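You operate a simulated robot arm through the tools that you are given. There is no shell and no other tool. Be economical: measure what you need, move in short steps, check, and stop when the job is done.

The job below is to be done with a simulated two-armed robot. You get a single attempt, and the scene is never put back.

JOB
Clear saddle two and bring the empty chain hook over it.
Fine: carry the blue crate to the rigging table in both hands first; then hoist key on, travel until the hoist meter says two, key off. Hands off the hook while it runs. Where these are worked on the way, their far stop is far enough and under half their travel is too little: hoist key.

The check looks at the end state, three seconds after you hand in, the way a careful person would. Anything else that was tipped, shoved, dropped, spilled or broken makes it a failure.

ROBOT AND FRAMES
Two 7-joint arms with two-finger parallel grippers on one trunk, on a base that drives. Base frame: it is fixed to the floor where the robot stands at the start and does not move with it; the origin is under the middle of the robot, x ahead of it, y to its left, z up. Units: m, rad, N and s.
The left shoulder is at the start at [0.05, 0.165, 0.955], the right one opposite. With the tool pointing down near the work surface each hand reaches from about 0.1 to 0.68 m from the robot's upright axis, wherever it stands, measured 20 degrees to its own side. Places, roughly: hoist key [0.8, -1.2, 1.2]; top of the rigging table [0.6, -1, 0.8]. Payload 3.91 kg a hand.
The TCP of each hand is the grasp point between the finger pads, 0.03 m short of the fingertips. In the tool frame z runs along the fingers and y along their closing line. The gripper opens to 0.11 m. The fingers are 0.02 m wide and 0.01 m thick; the gripper's body (0.048 by 0.112 m) begins 0.055 m behind the TCP.
Orientation is told as [roll, pitch, yaw] about the base's x, y, z axes, in that order, counted from this pose: with the fingers straight down and closing along the base's y, the tool's x points along the base's -x, its y along +y and its z along -z.

CONTROLS
- The arms move only by the tool servo_tool. It takes "left_series", "right_series" or both (then of equal length, played together; a hand with none holds still); each is a list of rows, each a list of 7 numbers: the shift along the base's x, y, z in m, then the turn, a rotation vector about the base's x, y, z in rad, then the closure, from 0 (fully open) to 1 (shut). In form: [[x, y, z, rx, ry, rz, jaw], ...]. A call has 1 to 20 rows; each row is the pose to reach, as a shift and turn from the pose commanded when the call began. A row lasts 0.2 s, in which the tool goes at most 0.05 m and 0.15 rad; a call with a longer step from one row to the next is refused whole, and so is a gripper value outside its range. Where a pose cannot be reached the arm comes as near as it can. A force on the tool above 40 N (or 10 N above the force at the start of the call, whichever is more), or a blocked arm, ends the call early, and 0.2 s more pass. The fingers move at their own pace (about 0.045 m/s each) and stop on an object; they squeeze with about 41 N. The grip force told is the motor's: it shows also when the fingers shut on nothing. Time passes only in rows, and 0.2 s behind the last, so rows that repeat a pose let the fingers close. The reply holds the time, the measured pose of the TCP, the force on the tool along the base axes, the opening and the grip force, in the units named above and with some noise, with the torque about the TCP (base axes, N m) and any sound that the robot's microphone picked up.
- Cameras (640 x 400 px; columns grow to the right, rows downward): "scene" is now at [0.1054, 0.0309, 1.1119]; the picture's right is [0.38, -0.93, 0.00], its down [-0.65, -0.26, -0.72] and it looks along [0.67, 0.27, -0.70] (base axes); focal length 294 px, centre (320, 200). "left" rides on the left gripper at [0.072, -0.017, -0.103] in its tool frame; the picture's right is [0.23, 0.97, 0.00], its down [-0.76, 0.18, -0.62] and it looks along [-0.61, 0.14, 0.78] (tool axes); focal length 222 px, centre (320, 200). "right" rides on the right gripper at [0.072, 0.017, -0.103] in its tool frame; the picture's right is [-0.23, 0.97, 0.00], its down [-0.76, -0.18, -0.62] and it looks along [-0.61, -0.14, 0.78] (tool axes); focal length 222 px, centre (320, 200). There is no depth. A picture from a camera that has moved, and an enlarged one, comes with that camera's place and axes in the base frame and with its lens.
- camera(camera): a new picture of that camera. The clock stands still meanwhile.
- slide_trunk(by): slides the trunk up (or, below 0, down) by that many m; the arms and the scene camera ride with it, the base frame stays. It gives what a move gives, with no picture.
- drive_base(legs): drives the robot by 1 to 6 legs, each [ahead, left, turn to the left] in m, m and rad, along the robot's own axes; the way and the turn of a leg run together, so that a leg with both is an arc; at most 1.5 m and 3.142 rad a leg. The arms and the cameras ride along, it lands a little off, and it stops where it bumps. It gives what a move gives.
- head_to(pan, tilt): turns the head with the scene camera to pan (to the left, within 1.396 rad either way) and tilt (down, from -0.506 to 1.204), counted from straight ahead of the robot. It gives what a move gives.
- close_up(camera, box): a new picture of the part [left, top, right, bottom] of that camera's present view, enlarged. The clock stands still meanwhile.
- hand_in(): hands the job in; it is judged then, once.

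Work in short steps. Places have to be worked out from the pictures, the camera data and where the tool is seen: move nearer, look again, correct. Check each grasp and each placing, and mend what went wrong. You have 120 turns and 100 pictures in all, those below and enlarged ones among them. Open the grippers and draw the arms clear of the work before you hand the job in, unless the task says otherwise; then end with one line.

The tools are called as name(argument=value, ...) on one line, values as JSON. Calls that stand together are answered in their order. servo_tool: Moves the arms, as the interface text tells. Its arguments: {"type":"object","properties":{"left_series":{"type":"array","items":{"type":"array","items":{"type":"number"}}},"right_series":{"type":"array","items":{"type":"array","items":{"type":"number"}}}},"required":[]} The other tools are called the same way: slide_trunk (by) slides the trunk up or down; drive_base (legs) drives the base; head_to (pan, tilt) turns the head that bears the scene camera; camera (camera) takes a picture; close_up (camera, box) takes an enlarged picture of a part of a camera's view; hand_in () hands the job in.

At the start:

```text
time_s: 0.0
left_ee_pos: [0.4441, 0.3737, 0.7474]
left_tcp_rot: [0.0, -0.002, 0.002]
left_force: [-0.1, 0.6, -0.4]
left_torque: [0.02, 0.0, 0.0]
left_opening: 0.1101
left_finger_force: 0.0
right_ee_pos: [0.3513, -0.0337, 0.7888]
right_tcp_rot: [-0.001, -0.001, 0.0]
right_force: [0.3, -0.9, 0.2]
right_torque: [0.0, 0.03, 0.0]
right_opening: 0.1102
right_finger_force: 0.1
trunk travel left (down, up): [-0.175, 0.328]
robot x, y, heading: [0.0001, 0.004, -0.005]
head pan, tilt: [0.384, 0.77]
```

scene: 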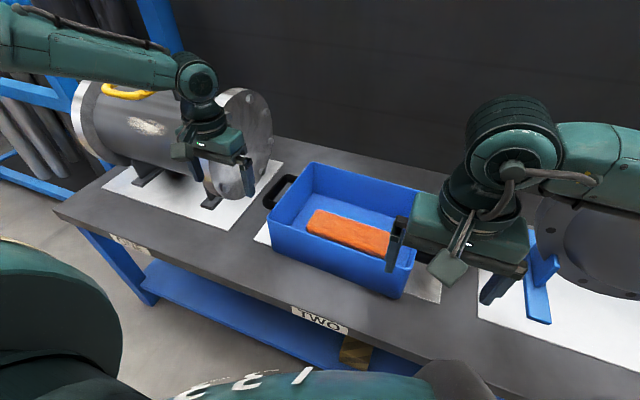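
right: 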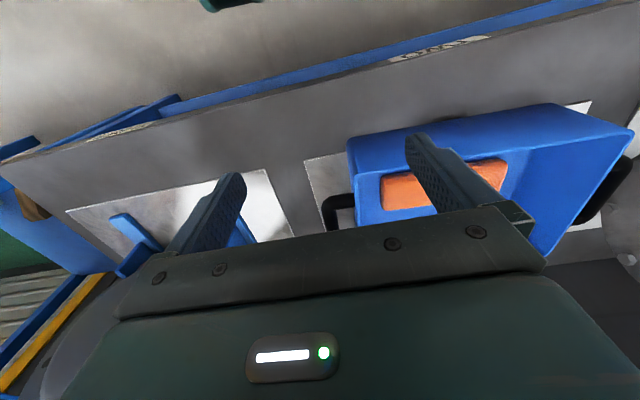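
left: 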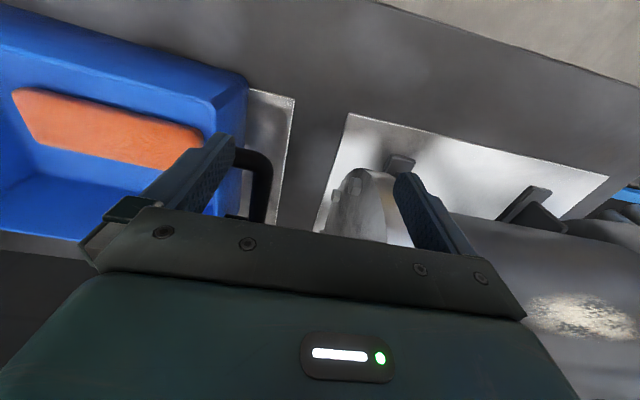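

The crate sits on saddle two, with handles at its left and right ends. I look around first: ahead and right toward the rigging table and hoist key.

head_to(pan=-0.9, tilt=0.25)

camera(camera="scene")

head_to(pan=0.0, tilt=0.0)

camera(camera="scene")

```text
time_s: 1.5
left_ee_pos: [0.4437, 0.3724, 0.7473]
left_tcp_rot: [-0.001, -0.001, 0.003]
left_force: [0.0, -0.3, -1.1]
left_torque: [-0.06, 0.01, 0.04]
left_opening: 0.1099
left_finger_force: 0.0
right_ee_pos: [0.3507, -0.0339, 0.7879]
right_tcp_rot: [0.0, 0.001, 0.0]
right_force: [-0.4, -0.3, 0.6]
right_torque: [0.0, -0.01, 0.01]
right_opening: 0.1101
right_finger_force: 0.0
trunk travel left (down, up): [-0.175, 0.328]
robot x, y, heading: [-0.0005, -0.0031, 0.003]
head pan, tilt: [-0.901, 0.25]
```

```text
96 pictures are left
camera scene: at [0.0875, -0.073, 1.1586], right [-0.78, -0.62, 0.0], down [-0.15, 0.19, -0.97], along [0.6, -0.76, -0.25], focal length 294 px, centre (320, 200)
```

scene: 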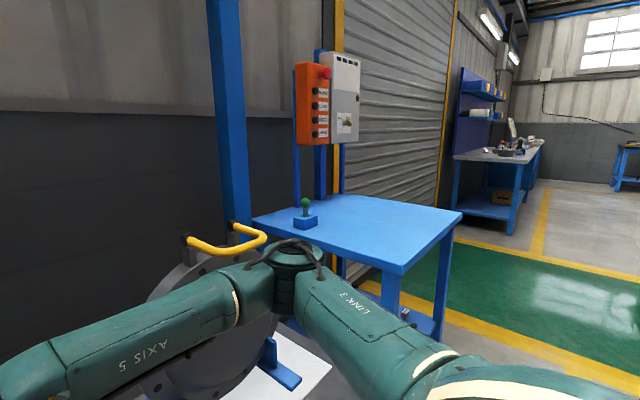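

```text
time_s: 2.7
left_ee_pos: [0.4443, 0.3726, 0.7479]
left_tcp_rot: [-0.001, -0.002, 0.0]
left_force: [0.6, -0.2, 0.0]
left_torque: [-0.01, 0.02, -0.02]
left_opening: 0.1101
left_finger_force: 0.0
right_ee_pos: [0.3507, -0.0331, 0.788]
right_tcp_rot: [0.001, -0.001, 0.0]
right_force: [0.1, 0.0, 0.3]
right_torque: [0.01, 0.0, 0.0]
right_opening: 0.1099
right_finger_force: 0.0
trunk travel left (down, up): [-0.175, 0.328]
robot x, y, heading: [0.0042, 0.0014, 0.002]
head pan, tilt: [0.0, 0.0]
```

```text
95 pictures are left
camera scene: at [0.1194, 0.0, 1.1816], right [0.0, -1.0, 0.0], down [0.0, 0.0, -1.0], along [1.0, 0.0, 0.0], focal length 294 px, centre (320, 200)
```

scene: 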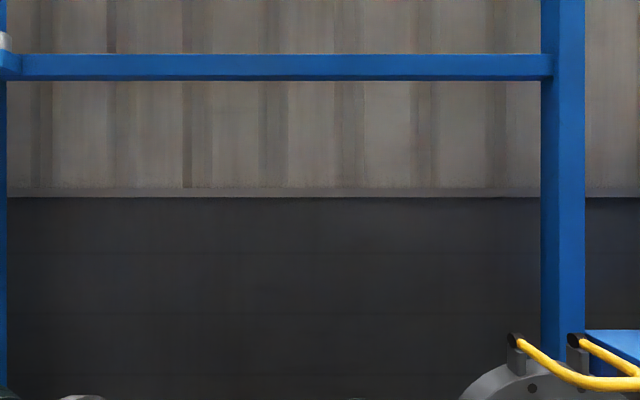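

Next I zoom in on the control box and look up and to the left for the hook and rail.

head_to(pan=-0.9, tilt=0.0)

close_up(camera="scene", box=[240, 80, 480, 230])

head_to(pan=0.6, tilt=-0.2)

camera(camera="scene")

head_to(pan=1.2, tilt=0.2)

camera(camera="scene")

```text
time_s: 3.9
left_ee_pos: [0.4429, 0.3729, 0.7465]
left_tcp_rot: [-0.001, -0.001, 0.0]
left_force: [-0.1, 0.5, -0.5]
left_torque: [0.02, 0.0, 0.01]
left_opening: 0.1103
left_finger_force: 0.0
right_ee_pos: [0.3505, -0.0351, 0.7879]
right_tcp_rot: [0.001, 0.002, 0.0]
right_force: [0.2, -0.4, -0.5]
right_torque: [-0.01, -0.01, -0.03]
right_opening: 0.1103
right_finger_force: 0.0
trunk travel left (down, up): [-0.175, 0.328]
robot x, y, heading: [0.0013, 0.0021, -0.002]
head pan, tilt: [-0.901, 0.0]
```

```text
2.67 times, centred on (360, 155) of scene
camera zoom: at [0.0854, -0.0704, 1.1816], right [-0.78, -0.62, 0.0], down [0.0, 0.0, -1.0], along [0.62, -0.78, 0.0], focal length 784 px, centre (213, 320)
```

zoom: 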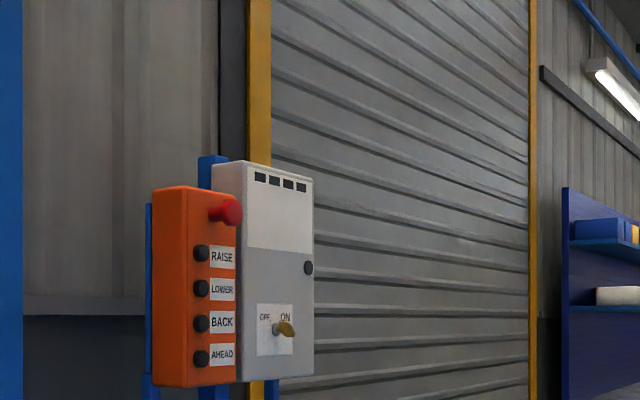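

```text
time_s: 5.5
left_ee_pos: [0.4441, 0.374, 0.7478]
left_tcp_rot: [-0.001, -0.002, 0.003]
left_force: [-0.6, 0.7, -0.2]
left_torque: [-0.04, -0.01, 0.0]
left_opening: 0.1101
left_finger_force: 0.2
right_ee_pos: [0.3511, -0.0339, 0.7881]
right_tcp_rot: [0.003, 0.0, 0.0]
right_force: [0.9, -0.4, 0.1]
right_torque: [-0.01, -0.03, 0.02]
right_opening: 0.1102
right_finger_force: 0.0
trunk travel left (down, up): [-0.175, 0.328]
robot x, y, heading: [-0.0031, -0.0015, -0.001]
head pan, tilt: [0.6, -0.201]
```

```text
93 pictures are left
camera scene: at [0.0981, 0.0471, 1.199], right [0.56, -0.83, 0.0], down [0.16, 0.11, -0.98], along [0.81, 0.55, 0.2], focal length 294 px, centre (320, 200)
```

scene: 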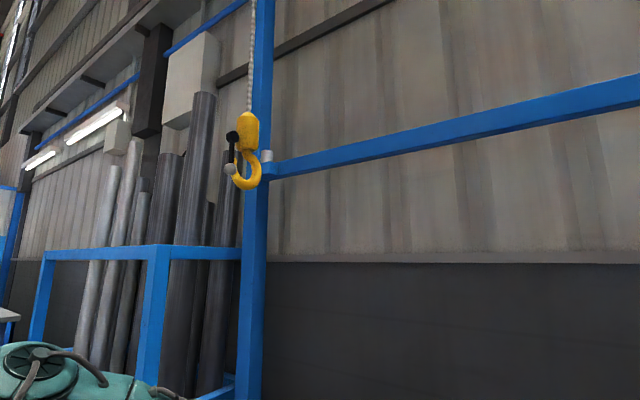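

```text
time_s: 6.5
left_ee_pos: [0.4443, 0.3731, 0.7462]
left_tcp_rot: [0.0, 0.0, 0.001]
left_force: [0.3, 0.5, 0.0]
left_torque: [-0.01, 0.0, -0.01]
left_opening: 0.11
left_finger_force: 0.1
right_ee_pos: [0.3511, -0.0336, 0.7885]
right_tcp_rot: [0.001, 0.0, 0.0]
right_force: [1.1, -0.2, -0.2]
right_torque: [0.01, 0.01, 0.0]
right_opening: 0.1102
right_finger_force: 0.0
trunk travel left (down, up): [-0.175, 0.328]
robot x, y, heading: [0.0, -0.0017, -0.007]
head pan, tilt: [1.201, 0.201]
```

```text
92 pictures are left
camera scene: at [0.0632, 0.0869, 1.1632], right [0.93, -0.36, 0.0], down [-0.07, -0.19, -0.98], along [0.36, 0.91, -0.2], focal length 294 px, centre (320, 200)
```

scene: 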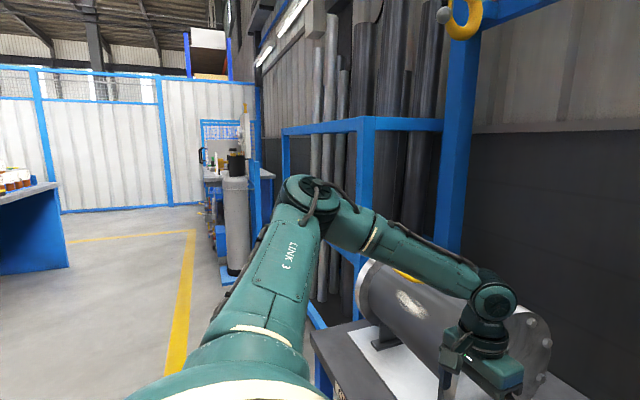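

The hook hangs over saddle one, and the key panel is behind the rigging table. I lift both arms clear of the crate and look at it from above.

servo_tool(left_series=[[0, 0.0, 0.05, 0, 0, 0, 0], [0, 0.03, 0.1, 0, 0, 0, 0], [0, 0.06, 0.13, 0, 0, 0, 0], [0, 0.1, 0.15, 0, 0, 0, 0]], right_series=[[0, 0, 0.05, 0, 0, 0, 0], [0, -0.04, 0.08, 0, 0, 0, 0], [0, -0.08, 0.1, 0, 0, 0, 0], [0, -0.12, 0.12, 0, 0, 0, 0]])

head_to(pan=0.25, tilt=0.85)

camera(camera="scene")

camera(camera="right")

camera(camera="left")

```text
refused: row 2 steps farther than a row can; nothing moved
```

```text
time_s: 7.7
left_ee_pos: [0.4429, 0.373, 0.7465]
left_tcp_rot: [-0.001, -0.001, 0.001]
left_force: [0.1, 0.7, -0.5]
left_torque: [0.0, 0.01, 0.04]
left_opening: 0.11
left_finger_force: 0.1
right_ee_pos: [0.3514, -0.0344, 0.7885]
right_tcp_rot: [0.001, 0.0, 0.001]
right_force: [-0.2, 1.0, -0.2]
right_torque: [-0.02, 0.0, 0.0]
right_opening: 0.1101
right_finger_force: 0.1
trunk travel left (down, up): [-0.175, 0.328]
robot x, y, heading: [0.0004, 0.0019, 0.0]
head pan, tilt: [0.25, 0.85]
```

```text
91 pictures are left
camera scene: at [0.1052, 0.0195, 1.1055], right [0.25, -0.97, 0.0], down [-0.73, -0.19, -0.66], along [0.64, 0.16, -0.75], focal length 294 px, centre (320, 200)
```

scene: 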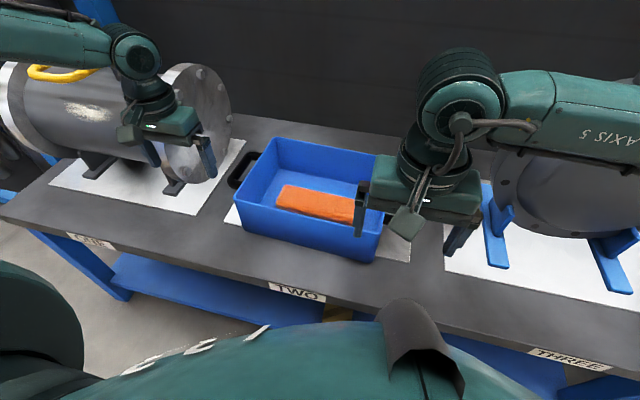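

```text
90 pictures are left
camera right: at [0.2787, -0.0176, 0.8926], right [0.23, 0.97, 0.0], down [0.76, -0.18, 0.62], along [0.61, -0.14, -0.78], focal length 222 px, centre (320, 200)
```

right: 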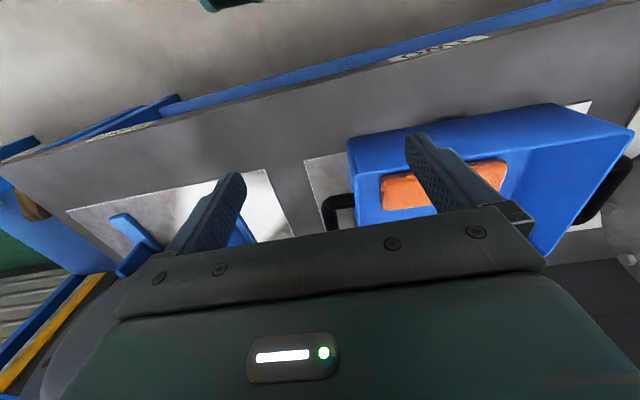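

```text
89 pictures are left
camera left: at [0.3711, 0.3548, 0.8505], right [-0.23, 0.97, 0.0], down [0.76, 0.18, 0.62], along [0.61, 0.14, -0.78], focal length 222 px, centre (320, 200)
```

left: 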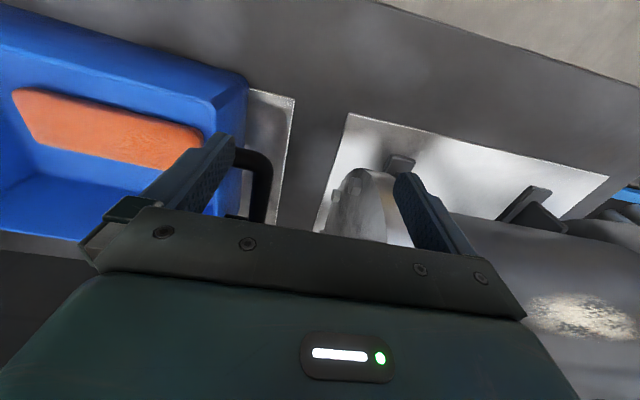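

Crate looks square to the base: centre around (0.535, 0.137), handle bars near y≈0.325 and y≈-0.055. I move the arms up and outwards for a clear view of the handles.

servo_tool(left_series=[[0, 0.0, 0.05, 0, 0, 0, 0], [0, 0.0, 0.1, 0, 0, 0, 0], [0, 0.03, 0.13, 0, 0, 0, 0], [0, 0.06, 0.15, 0, 0, 0, 0], [0, 0.1, 0.15, 0, 0, 0, 0]], right_series=[[0, 0, 0.05, 0, 0, 0, 0], [0, -0.035, 0.08, 0, 0, 0, 0], [0, -0.07, 0.1, 0, 0, 0, 0], [0, -0.11, 0.12, 0, 0, 0, 0], [0, -0.15, 0.12, 0, 0, 0, 0]])

close_up(camera="scene", box=[210, 110, 450, 260])

camera(camera="right")

camera(camera="left")

```text
time_s: 8.9
left_ee_pos: [0.4408, 0.4732, 0.8957]
left_tcp_rot: [0.0, -0.003, 0.001]
left_force: [0.2, 0.8, 0.0]
left_torque: [-0.02, -0.02, 0.0]
left_opening: 0.1099
left_finger_force: 0.0
right_ee_pos: [0.3503, -0.1845, 0.9077]
right_tcp_rot: [0.0, -0.002, 0.002]
right_force: [-0.3, 0.0, -0.2]
right_torque: [0.03, 0.0, -0.02]
right_opening: 0.1101
right_finger_force: 0.0
trunk travel left (down, up): [-0.175, 0.328]
robot x, y, heading: [-0.0017, -0.0022, 0.0]
head pan, tilt: [0.25, 0.85]
```

```text
2.67 times, centred on (330, 185) of scene
camera zoom: at [0.105, 0.0193, 1.1055], right [0.25, -0.97, 0.0], down [-0.73, -0.19, -0.66], along [0.64, 0.16, -0.75], focal length 784 px, centre (293, 240)
```

zoom: 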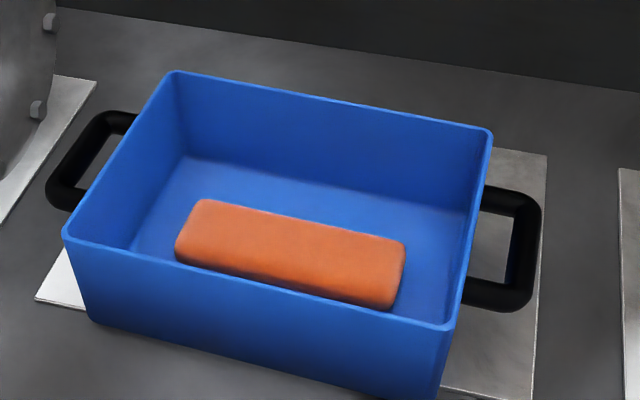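

```text
87 pictures are left
camera right: at [0.2782, -0.168, 1.0129], right [0.23, 0.97, 0.0], down [0.76, -0.18, 0.62], along [0.61, -0.14, -0.78], focal length 222 px, centre (320, 200)
```

right: 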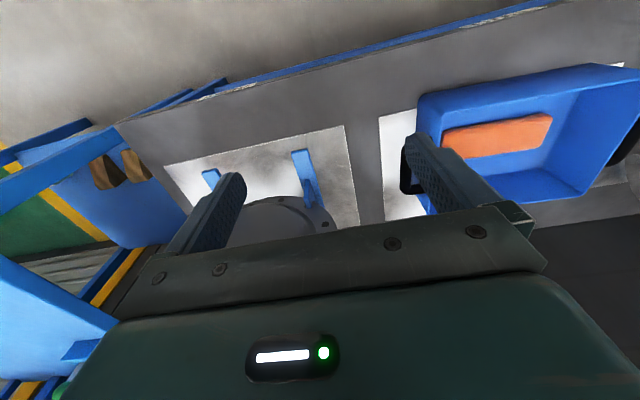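

```text
86 pictures are left
camera left: at [0.3707, 0.4547, 0.9998], right [-0.23, 0.97, 0.0], down [0.76, 0.18, 0.62], along [0.61, 0.14, -0.78], focal length 222 px, centre (320, 200)
```

left: 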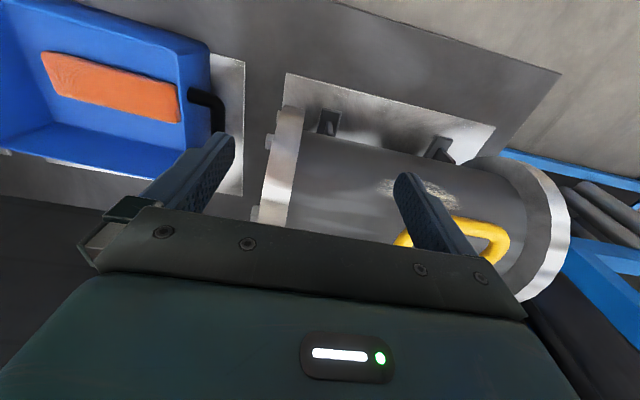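

Geometry from the close-up: rim z≈0.667, centre (0.537, 0.132), yaw≈-0.035; bars at left (0.544, 0.322, 0.64) and right (0.530, -0.054, 0.64), with ~0.034 m between bar and wall. I part-close the jaws to ~0.045 m and hover above the bars.

servo_tool(left_series=[[0.02, -0.03, 0, 0, 0, -0.007, 0.59], [0.04, -0.06, 0, 0, 0, -0.014, 0.59], [0.06, -0.09, 0, 0, 0, -0.02, 0.59], [0.08, -0.12, -0.02, 0, 0, -0.03, 0.59], [0.103, -0.151, -0.04, 0, 0, -0.035, 0.59], [0.103, -0.151, -0.08, 0, 0, -0.035, 0.59], [0.103, -0.151, -0.126, 0, 0, -0.035, 0.59], [0.103, -0.151, -0.146, 0, 0, -0.035, 0.59]], right_series=[[0.036, 0.026, 0, 0, 0, -0.007, 0.59], [0.072, 0.052, 0, 0, 0, -0.014, 0.59], [0.108, 0.078, 0, 0, 0, -0.02, 0.59], [0.144, 0.104, 0, 0, 0, -0.03, 0.59], [0.18, 0.13, -0.02, 0, 0, -0.035, 0.59], [0.18, 0.13, -0.066, 0, 0, -0.035, 0.59], [0.18, 0.13, -0.112, 0, 0, -0.035, 0.59], [0.18, 0.13, -0.158, 0, 0, -0.035, 0.59]])

camera(camera="scene")

camera(camera="right")

camera(camera="left")

```text
time_s: 10.7
left_ee_pos: [0.5473, 0.3213, 0.7508]
left_tcp_rot: [0.001, -0.002, -0.033]
left_force: [-0.5, 0.2, -0.2]
left_torque: [-0.01, -0.01, -0.01]
left_opening: 0.0452
left_finger_force: 0.0
right_ee_pos: [0.5307, -0.0537, 0.7496]
right_tcp_rot: [0.002, -0.001, -0.035]
right_force: [-0.2, -0.7, 0.3]
right_torque: [-0.04, 0.05, 0.01]
right_opening: 0.0451
right_finger_force: 0.1
trunk travel left (down, up): [-0.175, 0.328]
robot x, y, heading: [0.0009, -0.0019, 0.0]
head pan, tilt: [0.25, 0.85]
```

```text
85 pictures are left
camera scene: at [0.1053, 0.0195, 1.1055], right [0.25, -0.97, 0.0], down [-0.73, -0.19, -0.66], along [0.64, 0.16, -0.75], focal length 294 px, centre (320, 200)
```

scene: 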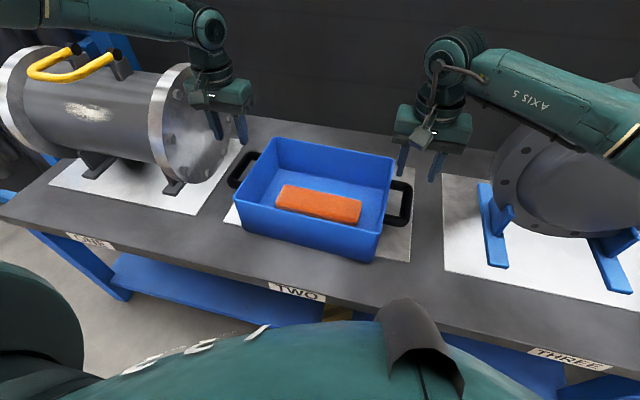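

```text
84 pictures are left
camera right: at [0.4593, -0.0348, 0.8537], right [0.26, 0.97, 0.0], down [0.75, -0.21, 0.62], along [0.6, -0.16, -0.78], focal length 222 px, centre (320, 200)
```

right: 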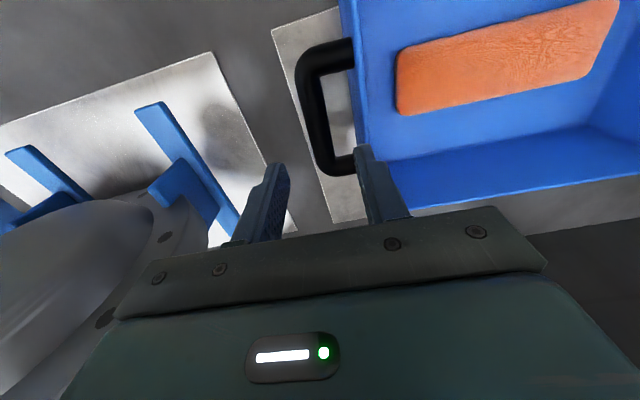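

```text
83 pictures are left
camera left: at [0.4735, 0.306, 0.8537], right [-0.19, 0.98, 0.0], down [0.77, 0.15, 0.62], along [0.61, 0.12, -0.78], focal length 222 px, centre (320, 200)
```

left: 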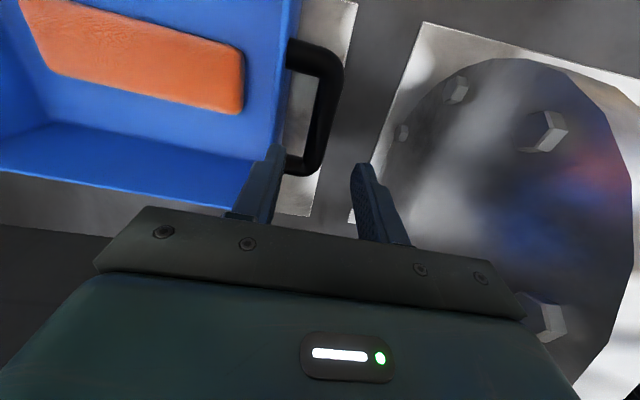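

Wrist views confirm the bars lie under the fingers (left y≈0.323, right y≈-0.052). I descend straight to z≈0.642, jaws still part open.

servo_tool(left_series=[[-0.003, 0.001, -0.03, 0, 0, 0, 0.59], [-0.003, 0.001, -0.06, 0, 0, 0, 0.59], [-0.003, 0.001, -0.085, 0, 0, 0, 0.59], [-0.003, 0.001, -0.108, 0, 0, 0, 0.59]], right_series=[[-0.001, 0.0015, -0.03, 0, 0, 0, 0.59], [-0.001, 0.0015, -0.06, 0, 0, 0, 0.59], [-0.001, 0.0015, -0.085, 0, 0, 0, 0.59], [-0.001, 0.0015, -0.108, 0, 0, 0, 0.59]])

close_up(camera="scene", box=[180, 80, 468, 260])

camera(camera="right")

camera(camera="left")

```text
time_s: 11.6
left_ee_pos: [0.5272, 0.3281, 0.6681]
left_tcp_rot: [-0.001, -0.003, -0.036]
left_force: [0.3, -0.9, -0.3]
left_torque: [0.01, -0.01, 0.02]
left_opening: 0.0447
left_finger_force: 0.1
left hand out of reach, approached as far as the arm can: row 3, 4
right_ee_pos: [0.5321, -0.051, 0.6668]
right_tcp_rot: [0.014, -0.009, -0.032]
right_force: [-4.7, -2.7, 14.5]
right_torque: [0.52, 0.15, 0.21]
right_opening: 0.0435
right_finger_force: 0.0
trunk travel left (down, up): [-0.175, 0.328]
robot x, y, heading: [-0.0033, -0.0022, 0.003]
head pan, tilt: [0.25, 0.85]
stopped in row 4 (right hand): the force on the tool passed its limit (the readings are from after the stop); the commanded pose is now the measured one
```

```text
2.22 times, centred on (324, 170) of scene
camera zoom: at [0.1042, 0.0192, 1.1058], right [0.25, -0.97, 0.0], down [-0.73, -0.18, -0.66], along [0.64, 0.16, -0.75], focal length 654 px, centre (311, 267)
```

zoom: 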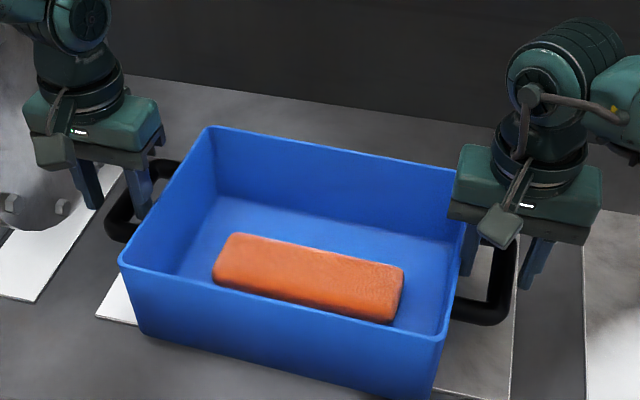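

```text
81 pictures are left
camera right: at [0.4592, -0.0322, 0.7703], right [0.26, 0.97, 0.02], down [0.75, -0.21, 0.63], along [0.61, -0.15, -0.78], focal length 222 px, centre (320, 200)
```

right: 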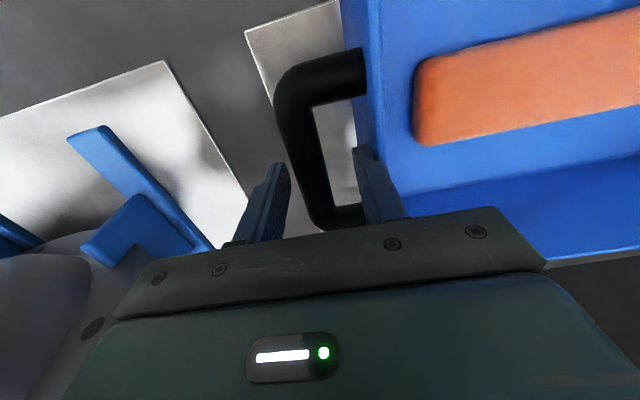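

```text
80 pictures are left
camera left: at [0.4539, 0.3118, 0.7722], right [-0.19, 0.98, 0.0], down [0.77, 0.15, 0.63], along [0.61, 0.12, -0.78], focal length 222 px, centre (320, 200)
```

left: 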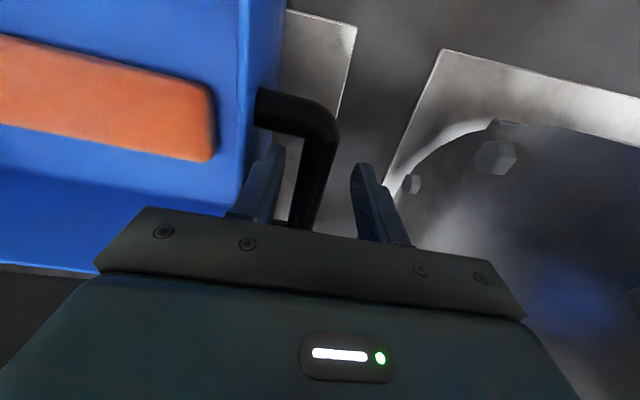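

The inner right fingertip brushed the crate wall and the left hand ran out of reach at this stance. I raise both hands, then shift the base left 0.13 m so the crate is centred ahead.

servo_tool(left_series=[[0, 0, 0.04, 0, 0, 0, 0.68], [0, 0, 0.08, 0, 0, 0, 0.68], [-0.02, -0.02, 0.12, 0, 0, 0, 0.68], [-0.04, -0.05, 0.15, 0, 0, 0, 0.68], [-0.04, -0.08, 0.18, 0, 0, 0, 0.68], [-0.04, -0.11, 0.21, 0, 0, 0, 0.68], [-0.04, -0.13, 0.23, 0, 0, 0, 0.68]], right_series=[[0, 0, 0.04, 0, 0, 0, 0.68], [0, 0, 0.08, 0, 0, 0, 0.68], [-0.02, -0.02, 0.12, 0, 0, 0, 0.68], [-0.04, -0.05, 0.15, 0, 0, 0, 0.68], [-0.04, -0.08, 0.18, 0, 0, 0, 0.68], [-0.04, -0.11, 0.21, 0, 0, 0, 0.68], [-0.04, -0.13, 0.23, 0, 0, 0, 0.68]])

drive_base(legs=[[0, 0.13, 0]])

head_to(pan=0.0, tilt=0.9)

camera(camera="scene")

```text
time_s: 13.2
left_ee_pos: [0.4868, 0.1953, 0.8994]
left_tcp_rot: [-0.001, -0.001, -0.033]
left_force: [0.5, -0.8, 0.5]
left_torque: [0.01, 0.0, 0.03]
left_opening: 0.0351
left_finger_force: 0.1
right_ee_pos: [0.4921, -0.1811, 0.8931]
right_tcp_rot: [0.012, -0.007, -0.035]
right_force: [0.4, -0.1, -0.3]
right_torque: [0.04, 0.01, -0.01]
right_opening: 0.0351
right_finger_force: 0.0
trunk travel left (down, up): [-0.175, 0.328]
robot x, y, heading: [-0.0005, 0.0023, 0.002]
head pan, tilt: [0.25, 0.85]
```

```text
time_s: 14.5
left_ee_pos: [0.4871, 0.3242, 0.8986]
left_tcp_rot: [0.001, -0.001, -0.036]
left_force: [-0.9, 0.1, 1.0]
left_torque: [0.02, -0.01, 0.0]
left_opening: 0.0352
left_finger_force: 0.1
right_ee_pos: [0.4913, -0.0534, 0.8926]
right_tcp_rot: [0.012, -0.008, -0.032]
right_force: [0.3, 1.0, 0.3]
right_torque: [0.0, 0.01, -0.01]
right_opening: 0.0354
right_finger_force: 0.1
trunk travel left (down, up): [-0.175, 0.328]
robot x, y, heading: [-0.0022, 0.1264, 0.007]
head pan, tilt: [0.25, 0.85]
```

```text
time_s: 15.3
left_ee_pos: [0.4858, 0.3227, 0.8977]
left_tcp_rot: [-0.002, 0.0, -0.036]
left_force: [-0.1, 0.4, -0.3]
left_torque: [0.0, 0.02, -0.01]
left_opening: 0.0353
left_finger_force: 0.0
right_ee_pos: [0.4916, -0.053, 0.8938]
right_tcp_rot: [0.012, -0.006, -0.033]
right_force: [0.3, -0.5, 0.5]
right_torque: [0.02, 0.0, 0.04]
right_opening: 0.035
right_finger_force: 0.0
trunk travel left (down, up): [-0.175, 0.328]
robot x, y, heading: [0.0006, 0.1275, 0.001]
head pan, tilt: [0.0, 0.901]
```

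```text
79 pictures are left
camera scene: at [0.1049, 0.127, 1.1016], right [0.0, -1.0, 0.0], down [-0.78, 0.0, -0.62], along [0.62, 0.0, -0.78], focal length 294 px, centre (320, 200)
```

scene: 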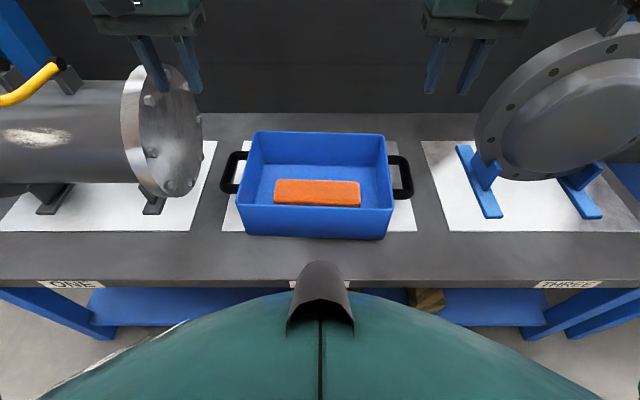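

The view is now symmetric. A close-up gives precise handle positions.

close_up(camera="scene", box=[208, 110, 432, 250])

```text
2.86 times, centred on (320, 180) of scene
camera zoom: at [0.1049, 0.127, 1.1016], right [0.0, -1.0, 0.0], down [-0.78, 0.0, -0.62], along [0.62, 0.0, -0.78], focal length 840 px, centre (320, 257)
```

zoom: 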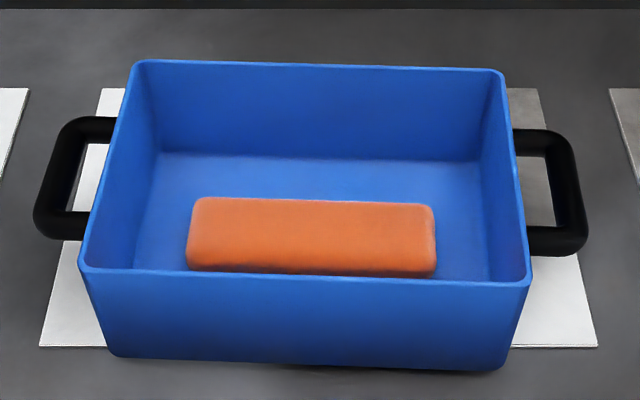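

Bars refined: left (0.542, 0.324), right (0.534, -0.057), z≈0.64. Jaws to ~0.040 m and descend onto both bars.

servo_tool(left_series=[[0.028, 0.001, -0.03, 0, 0, 0, 0.636], [0.056, 0.0015, -0.06, 0, 0, 0, 0.636], [0.056, 0.0015, -0.1, 0, 0, 0, 0.636], [0.056, 0.0015, -0.14, 0, 0, 0, 0.636], [0.056, 0.0015, -0.17, 0, 0, 0, 0.636], [0.056, 0.0015, -0.2, 0, 0, 0, 0.636], [0.056, 0.0015, -0.23, 0, 0, 0, 0.636], [0.056, 0.0015, -0.256, 0, 0, 0, 0.636]], right_series=[[0.0215, -0.002, -0.03, -0.006, 0.003, 0, 0.636], [0.0425, -0.004, -0.06, -0.012, 0.007, 0, 0.636], [0.0425, -0.004, -0.1, -0.012, 0.007, 0, 0.636], [0.0425, -0.004, -0.14, -0.012, 0.007, 0, 0.636], [0.0425, -0.004, -0.17, -0.012, 0.007, 0, 0.636], [0.0425, -0.004, -0.2, -0.012, 0.007, 0, 0.636], [0.0425, -0.004, -0.23, -0.012, 0.007, 0, 0.636], [0.0425, -0.004, -0.252, -0.012, 0.007, 0, 0.636]])

close_up(camera="scene", box=[160, 70, 480, 270])

```text
time_s: 17.1
left_ee_pos: [0.4974, 0.3622, 0.6894]
left_tcp_rot: [0.003, -0.003, -0.036]
left_force: [-0.4, 0.0, -0.1]
left_torque: [0.02, 0.02, -0.01]
left_opening: 0.0398
left_finger_force: 0.1
left hand out of reach, approached as far as the arm can: row 2, 3, 4, 5, 6, 7, 8
right_ee_pos: [0.5336, -0.0585, 0.6396]
right_tcp_rot: [-0.002, 0.0, -0.033]
right_force: [-0.2, -0.1, -0.2]
right_torque: [0.0, 0.02, 0.06]
right_opening: 0.0401
right_finger_force: 0.1
trunk travel left (down, up): [-0.175, 0.328]
robot x, y, heading: [-0.0008, 0.1276, 0.0]
head pan, tilt: [0.0, 0.901]
```

```text
2.00 times, centred on (320, 170) of scene
camera zoom: at [0.1049, 0.1269, 1.1016], right [0.0, -1.0, 0.0], down [-0.78, 0.0, -0.62], along [0.62, 0.0, -0.78], focal length 588 px, centre (320, 260)
```

zoom: 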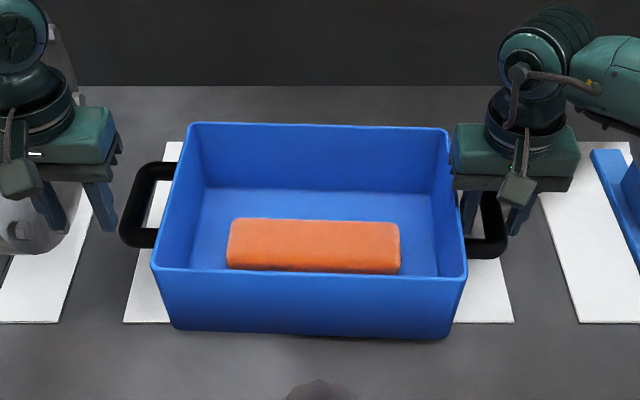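

The right hand straddles its bar well; the left arm hit a limit and veered aside. I raise the left, draw it in, and approach again from nearer the body.

servo_tool(left_series=[[-0.01, 0, 0.04, 0, 0, 0, 0.636], [-0.03, -0.02, 0.08, 0, 0, 0, 0.636], [-0.06, -0.04, 0.11, 0, 0, 0, 0.636], [-0.09, -0.06, 0.11, 0, 0, 0, 0.636], [-0.12, -0.08, 0.11, 0, 0, 0, 0.636]])

servo_tool(left_series=[[0.03, 0.0, 0.0, 0, 0, 0, 0.636], [0.06, 0.01, 0.0, 0, 0, 0, 0.636], [0.09, 0.02, 0.0, 0, 0, 0, 0.636], [0.12, 0.03, 0, 0, 0, 0, 0.636], [0.15, 0.04, 0, 0, 0, 0, 0.636], [0.165, 0.043, 0, 0, 0, 0, 0.636]])

camera(camera="scene")

```text
time_s: 18.3
left_ee_pos: [0.3777, 0.2811, 0.7988]
left_tcp_rot: [0.001, -0.003, -0.034]
left_force: [0.6, -0.3, 0.1]
left_torque: [0.02, 0.02, 0.01]
left_opening: 0.0401
left_finger_force: 0.0
right_ee_pos: [0.5341, -0.0583, 0.64]
right_tcp_rot: [-0.002, -0.001, -0.033]
right_force: [0.4, 1.5, -0.5]
right_torque: [0.01, 0.01, -0.01]
right_opening: 0.0401
right_finger_force: 0.0
trunk travel left (down, up): [-0.175, 0.328]
robot x, y, heading: [0.0021, 0.1256, 0.002]
head pan, tilt: [0.0, 0.901]
```

```text
time_s: 19.7
left_ee_pos: [0.5328, 0.3311, 0.8001]
left_tcp_rot: [-0.002, -0.003, -0.037]
left_force: [-1.1, -0.2, -0.3]
left_torque: [0.01, 0.01, 0.0]
left_opening: 0.0401
left_finger_force: 0.0
left hand out of reach, approached as far as the arm can: row 6
right_ee_pos: [0.5343, -0.0582, 0.6413]
right_tcp_rot: [-0.002, 0.002, -0.034]
right_force: [0.8, 0.9, 0.1]
right_torque: [0.0, -0.01, 0.0]
right_opening: 0.04
right_finger_force: 0.0
trunk travel left (down, up): [-0.175, 0.328]
robot x, y, heading: [0.0016, 0.1278, 0.003]
head pan, tilt: [0.0, 0.901]
```

```text
76 pictures are left
camera scene: at [0.1049, 0.127, 1.1016], right [0.0, -1.0, 0.0], down [-0.78, 0.0, -0.62], along [0.62, 0.0, -0.78], focal length 294 px, centre (320, 200)
```

scene: 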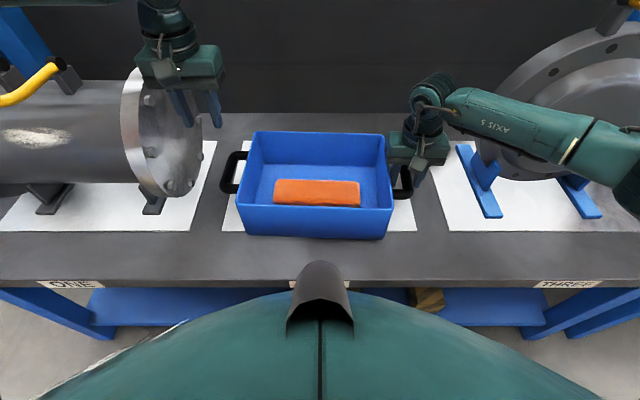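

I look at the left arm's configuration to see why its reach is limited.

head_to(pan=0.7, tilt=0.35)

camera(camera="scene")

head_to(pan=-0.7, tilt=0.35)

camera(camera="scene")

```text
time_s: 20.7
left_ee_pos: [0.533, 0.3314, 0.8012]
left_tcp_rot: [-0.001, -0.003, -0.036]
left_force: [-0.5, -0.3, 0.0]
left_torque: [-0.01, 0.01, -0.02]
left_opening: 0.0402
left_finger_force: 0.0
right_ee_pos: [0.5335, -0.0573, 0.6403]
right_tcp_rot: [-0.002, 0.001, -0.034]
right_force: [0.1, -0.5, -0.4]
right_torque: [-0.01, 0.0, -0.02]
right_opening: 0.0398
right_finger_force: 0.1
trunk travel left (down, up): [-0.175, 0.328]
robot x, y, heading: [0.0008, 0.1233, -0.002]
head pan, tilt: [0.7, 0.351]
```

```text
75 pictures are left
camera scene: at [0.1007, 0.1869, 1.1491], right [0.64, -0.77, 0.0], down [-0.26, -0.22, -0.94], along [0.72, 0.6, -0.34], focal length 294 px, centre (320, 200)
```

scene: 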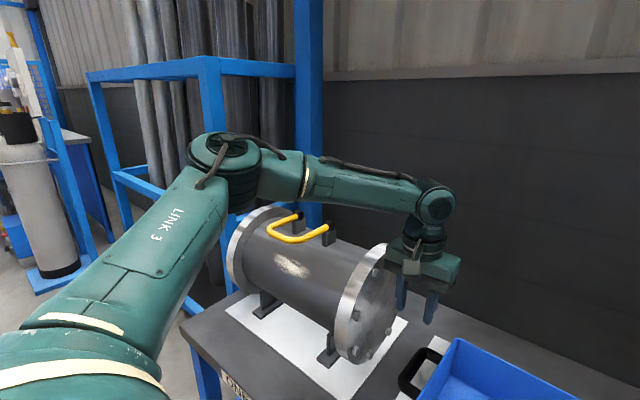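

```text
time_s: 22.3
left_ee_pos: [0.5334, 0.3321, 0.8015]
left_tcp_rot: [0.001, -0.002, -0.037]
left_force: [0.1, -0.4, -0.7]
left_torque: [0.01, 0.0, 0.03]
left_opening: 0.0399
left_finger_force: 0.1
right_ee_pos: [0.5337, -0.0573, 0.641]
right_tcp_rot: [-0.001, 0.001, -0.032]
right_force: [-0.1, 0.2, -0.5]
right_torque: [0.01, 0.03, 0.01]
right_opening: 0.0403
right_finger_force: 0.0
trunk travel left (down, up): [-0.175, 0.328]
robot x, y, heading: [0.0001, 0.1285, 0.002]
head pan, tilt: [-0.7, 0.351]
```

```text
74 pictures are left
camera scene: at [0.1006, 0.067, 1.1491], right [-0.64, -0.77, 0.0], down [-0.26, 0.22, -0.94], along [0.72, -0.6, -0.34], focal length 294 px, centre (320, 200)
```

scene: 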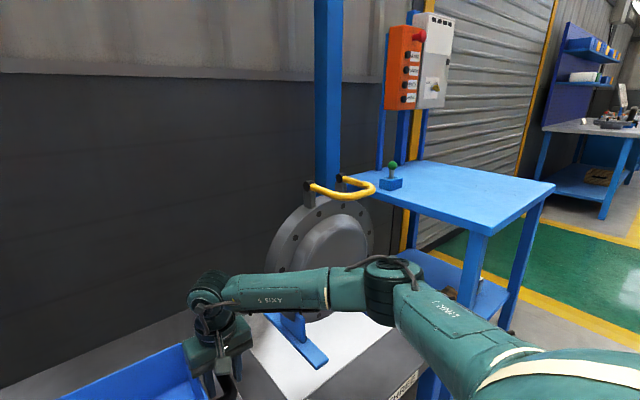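

The left elbow is splayed far out and high, unlike the right. I bring the left hand in close to the midline (the mirror of the right hand's start) to let the elbow refold, then approach again.

servo_tool(left_series=[[-0.04, -0.01, 0.02, 0, 0, 0, 0.636], [-0.08, -0.03, 0.02, 0, 0, 0, 0.636], [-0.12, -0.06, 0.02, 0, 0, 0, 0.636], [-0.15, -0.09, 0.02, 0, 0, 0, 0.636], [-0.18, -0.12, 0.02, 0, 0, 0, 0.636], [-0.19, -0.15, 0.01, 0, 0, 0, 0.636], [-0.19, -0.17, 0.0, 0, 0, 0, 0.636]])

head_to(pan=0.7, tilt=0.45)

camera(camera="scene")

```text
time_s: 23.9
left_ee_pos: [0.3372, 0.2165, 0.8138]
left_tcp_rot: [-0.001, 0.0, -0.035]
left_force: [0.0, 0.2, 0.8]
left_torque: [-0.02, 0.01, 0.02]
left_opening: 0.04
left_finger_force: 0.1
left hand out of reach, approached as far as the arm can: row 5, 6, 7
right_ee_pos: [0.5337, -0.0575, 0.6404]
right_tcp_rot: [-0.003, -0.001, -0.032]
right_force: [-0.3, 0.3, -0.1]
right_torque: [0.01, 0.01, -0.04]
right_opening: 0.04
right_finger_force: 0.1
trunk travel left (down, up): [-0.175, 0.328]
robot x, y, heading: [0.0007, 0.1296, -0.001]
head pan, tilt: [-0.7, 0.351]
```

```text
time_s: 25.4
left_ee_pos: [0.3394, 0.2167, 0.8143]
left_tcp_rot: [0.001, -0.002, -0.035]
left_force: [0.1, -1.3, 0.0]
left_torque: [0.03, -0.03, -0.02]
left_opening: 0.0401
left_finger_force: 0.0
right_ee_pos: [0.5339, -0.0578, 0.6407]
right_tcp_rot: [0.0, 0.001, -0.033]
right_force: [0.6, -0.3, 0.3]
right_torque: [0.03, 0.01, -0.02]
right_opening: 0.0399
right_finger_force: 0.1
trunk travel left (down, up): [-0.175, 0.328]
robot x, y, heading: [0.001, 0.126, -0.001]
head pan, tilt: [0.7, 0.45]
```

```text
73 pictures are left
camera scene: at [0.0998, 0.1861, 1.1399], right [0.64, -0.77, 0.0], down [-0.33, -0.28, -0.9], along [0.69, 0.58, -0.44], focal length 294 px, centre (320, 200)
```

scene: 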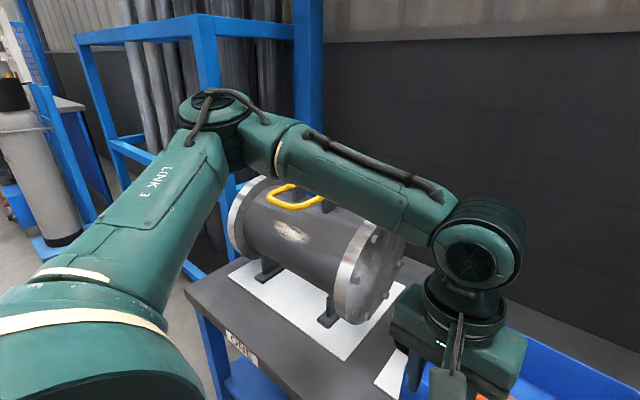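

The elbow won't drop, which suggests a wrist joint limit. I test by yawing the left tool a little each way and seeing which frees the inward motion.

servo_tool(left_series=[[0, 0, 0, 0, 0, 0.12, 0.636], [0, 0, 0, 0, 0, 0.24, 0.636], [0, 0, 0, 0, 0, 0.36, 0.636], [0, -0.03, 0, 0, 0, 0.36, 0.636], [0, -0.06, 0, 0, 0, 0.36, 0.636], [0, -0.06, 0, 0, 0, 0.36, 0.636]])

camera(camera="scene")

```text
time_s: 26.8
left_ee_pos: [0.3353, 0.2165, 0.8187]
left_tcp_rot: [-0.001, 0.0, 0.325]
left_force: [-0.2, 0.0, 0.6]
left_torque: [0.01, 0.0, -0.01]
left_opening: 0.0402
left_finger_force: 0.1
left hand out of reach, approached as far as the arm can: row 4, 5, 6
right_ee_pos: [0.5339, -0.0572, 0.6405]
right_tcp_rot: [-0.003, -0.001, -0.031]
right_force: [0.4, -1.1, -0.6]
right_torque: [0.01, 0.01, -0.04]
right_opening: 0.0399
right_finger_force: 0.1
trunk travel left (down, up): [-0.175, 0.328]
robot x, y, heading: [-0.0001, 0.1241, 0.002]
head pan, tilt: [0.7, 0.45]
```

```text
72 pictures are left
camera scene: at [0.0997, 0.1861, 1.1399], right [0.64, -0.77, 0.0], down [-0.33, -0.28, -0.9], along [0.69, 0.58, -0.44], focal length 294 px, centre (320, 200)
```

scene: 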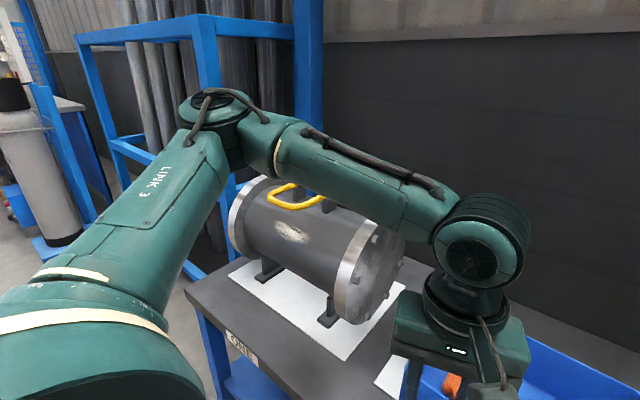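

Yaw is free, so the limit is in the elbow posture. I swing the left hand back and out low to the left over open floor (clear of the table edge at x≈0.34) to stretch the arm and let the elbow come down.

servo_tool(left_series=[[-0.03, 0.02, 0, 0, 0, -0.12, 0.636], [-0.06, 0.05, 0, 0, 0, -0.24, 0.636], [-0.09, 0.08, 0, 0, 0, -0.36, 0.636], [-0.12, 0.115, 0, 0, 0, -0.36, 0.636], [-0.14, 0.155, 0, 0, 0, -0.36, 0.636], [-0.15, 0.2, 0, 0, 0, -0.36, 0.636], [-0.16, 0.245, 0, 0, 0, -0.36, 0.636], [-0.17, 0.29, 0, 0, 0, -0.36, 0.636], [-0.17, 0.335, 0, 0, 0, -0.36, 0.636], [-0.17, 0.38, 0, 0, 0, -0.36, 0.636], [-0.17, 0.42, 0, 0, 0, -0.36, 0.636]])

head_to(pan=1.3, tilt=0.4)

camera(camera="scene")

```text
time_s: 29.2
left_ee_pos: [0.1652, 0.6369, 0.8206]
left_tcp_rot: [0.002, -0.003, -0.035]
left_force: [0.2, -0.5, -0.1]
left_torque: [0.0, 0.02, 0.02]
left_opening: 0.0401
left_finger_force: 0.0
left hand out of reach, approached as far as the arm can: row 3, 4, 5, 6, 7, 8
right_ee_pos: [0.534, -0.0568, 0.6401]
right_tcp_rot: [-0.002, -0.001, -0.033]
right_force: [-0.1, 0.5, 0.5]
right_torque: [0.02, 0.01, -0.01]
right_opening: 0.0402
right_finger_force: 0.1
trunk travel left (down, up): [-0.175, 0.328]
robot x, y, heading: [0.0003, 0.1305, -0.004]
head pan, tilt: [0.7, 0.45]
```

```text
time_s: 30.2
left_ee_pos: [0.166, 0.6367, 0.8213]
left_tcp_rot: [0.0, -0.002, -0.033]
left_force: [0.8, -0.2, -0.3]
left_torque: [0.01, 0.01, 0.01]
left_opening: 0.0401
left_finger_force: 0.1
right_ee_pos: [0.5347, -0.0581, 0.6405]
right_tcp_rot: [-0.003, 0.0, -0.033]
right_force: [-0.2, -0.1, 0.2]
right_torque: [-0.01, 0.0, -0.01]
right_opening: 0.0402
right_finger_force: 0.0
trunk travel left (down, up): [-0.175, 0.328]
robot x, y, heading: [-0.0023, 0.1277, -0.0]
head pan, tilt: [1.3, 0.4]
```

```text
71 pictures are left
camera scene: at [0.0542, 0.2162, 1.1446], right [0.96, -0.27, 0.0], down [-0.1, -0.37, -0.92], along [0.25, 0.89, -0.39], focal length 294 px, centre (320, 200)
```

scene: 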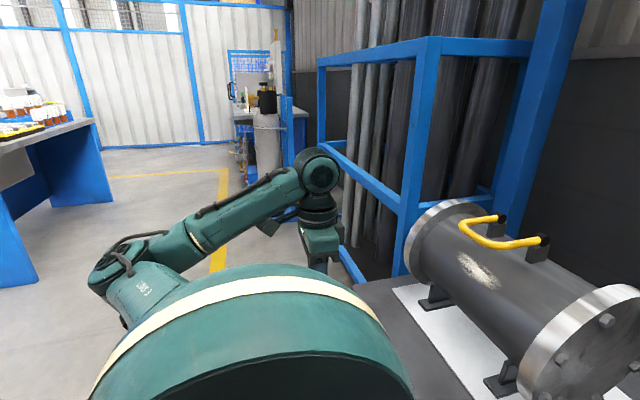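

The elbow has dropped and swung behind. Now I bring the hand forward along an inner path toward the crate handle.

servo_tool(left_series=[[0.01, -0.04, 0.01, 0, 0, 0, 0.636], [0.02, -0.08, 0.02, 0, 0, 0, 0.636], [0.03, -0.12, 0.03, 0, 0, 0, 0.636], [0.045, -0.16, 0.03, 0, 0, 0, 0.636], [0.06, -0.2, 0.03, 0, 0, 0, 0.636], [0.08, -0.235, 0.03, 0, 0, 0, 0.636], [0.105, -0.27, 0.03, 0, 0, 0, 0.636], [0.135, -0.3, 0.03, 0, 0, 0, 0.636], [0.17, -0.32, 0.03, 0, 0, 0, 0.636], [0.21, -0.33, 0.03, 0, 0, 0, 0.636], [0.25, -0.33, 0.03, 0, 0, 0, 0.636]])

head_to(pan=0.7, tilt=0.45)

camera(camera="scene")

```text
time_s: 32.6
left_ee_pos: [0.4167, 0.305, 0.8498]
left_tcp_rot: [0.001, -0.004, -0.033]
left_force: [0.2, -0.4, 0.6]
left_torque: [0.0, 0.02, 0.01]
left_opening: 0.0402
left_finger_force: 0.1
left hand out of reach, approached as far as the arm can: row 4, 5, 6
right_ee_pos: [0.5356, -0.0583, 0.6415]
right_tcp_rot: [-0.002, -0.001, -0.034]
right_force: [0.0, -0.5, -0.1]
right_torque: [0.0, -0.01, 0.02]
right_opening: 0.0401
right_finger_force: 0.1
trunk travel left (down, up): [-0.175, 0.328]
robot x, y, heading: [0.0022, 0.1266, 0.0]
head pan, tilt: [1.3, 0.4]
```

```text
time_s: 33.6
left_ee_pos: [0.4162, 0.3044, 0.8499]
left_tcp_rot: [-0.001, -0.003, -0.034]
left_force: [0.6, -0.5, 0.2]
left_torque: [0.01, -0.01, 0.01]
left_opening: 0.0399
left_finger_force: 0.1
right_ee_pos: [0.5344, -0.0574, 0.6398]
right_tcp_rot: [-0.002, 0.0, -0.034]
right_force: [-0.2, 0.8, -0.2]
right_torque: [0.0, 0.02, -0.03]
right_opening: 0.0402
right_finger_force: 0.1
trunk travel left (down, up): [-0.175, 0.328]
robot x, y, heading: [0.0002, 0.1286, -0.002]
head pan, tilt: [0.7, 0.45]
```

```text
70 pictures are left
camera scene: at [0.0997, 0.1862, 1.1399], right [0.64, -0.76, 0.0], down [-0.33, -0.28, -0.9], along [0.69, 0.58, -0.44], focal length 294 px, centre (320, 200)
```

scene: 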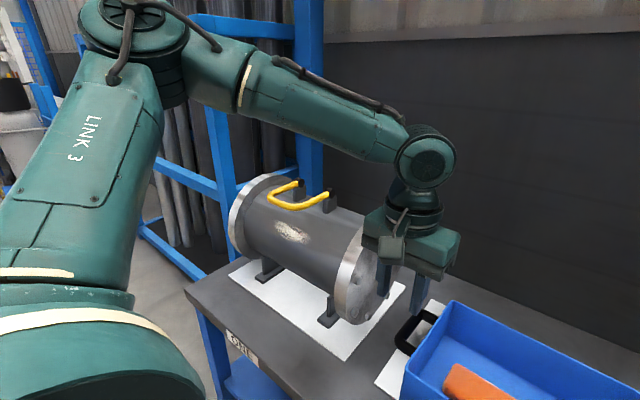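

The elbow is high, but the posture is different; I try the approach to the hover point and downward again.

servo_tool(left_series=[[0.04, 0.007, 0, 0, 0, 0, 0.636], [0.08, 0.014, 0, 0, 0, 0, 0.636], [0.126, 0.02, 0, 0, 0, 0, 0.636], [0.126, 0.02, -0.04, 0, 0, 0, 0.636], [0.126, 0.02, -0.08, 0, 0, 0, 0.636], [0.126, 0.02, -0.11, 0, 0, 0, 0.636]])

```text
time_s: 35.0
left_ee_pos: [0.5216, 0.3398, 0.7501]
left_tcp_rot: [-0.002, -0.004, -0.035]
left_force: [0.5, -0.6, -0.8]
left_torque: [-0.01, -0.01, 0.02]
left_opening: 0.04
left_finger_force: 0.1
left hand out of reach, approached as far as the arm can: row 3, 4, 5, 6
right_ee_pos: [0.5338, -0.0583, 0.6403]
right_tcp_rot: [-0.002, 0.001, -0.034]
right_force: [0.2, -0.1, 0.5]
right_torque: [0.01, 0.01, -0.01]
right_opening: 0.04
right_finger_force: 0.1
trunk travel left (down, up): [-0.175, 0.328]
robot x, y, heading: [0.0013, 0.1301, -0.002]
head pan, tilt: [0.7, 0.45]
```

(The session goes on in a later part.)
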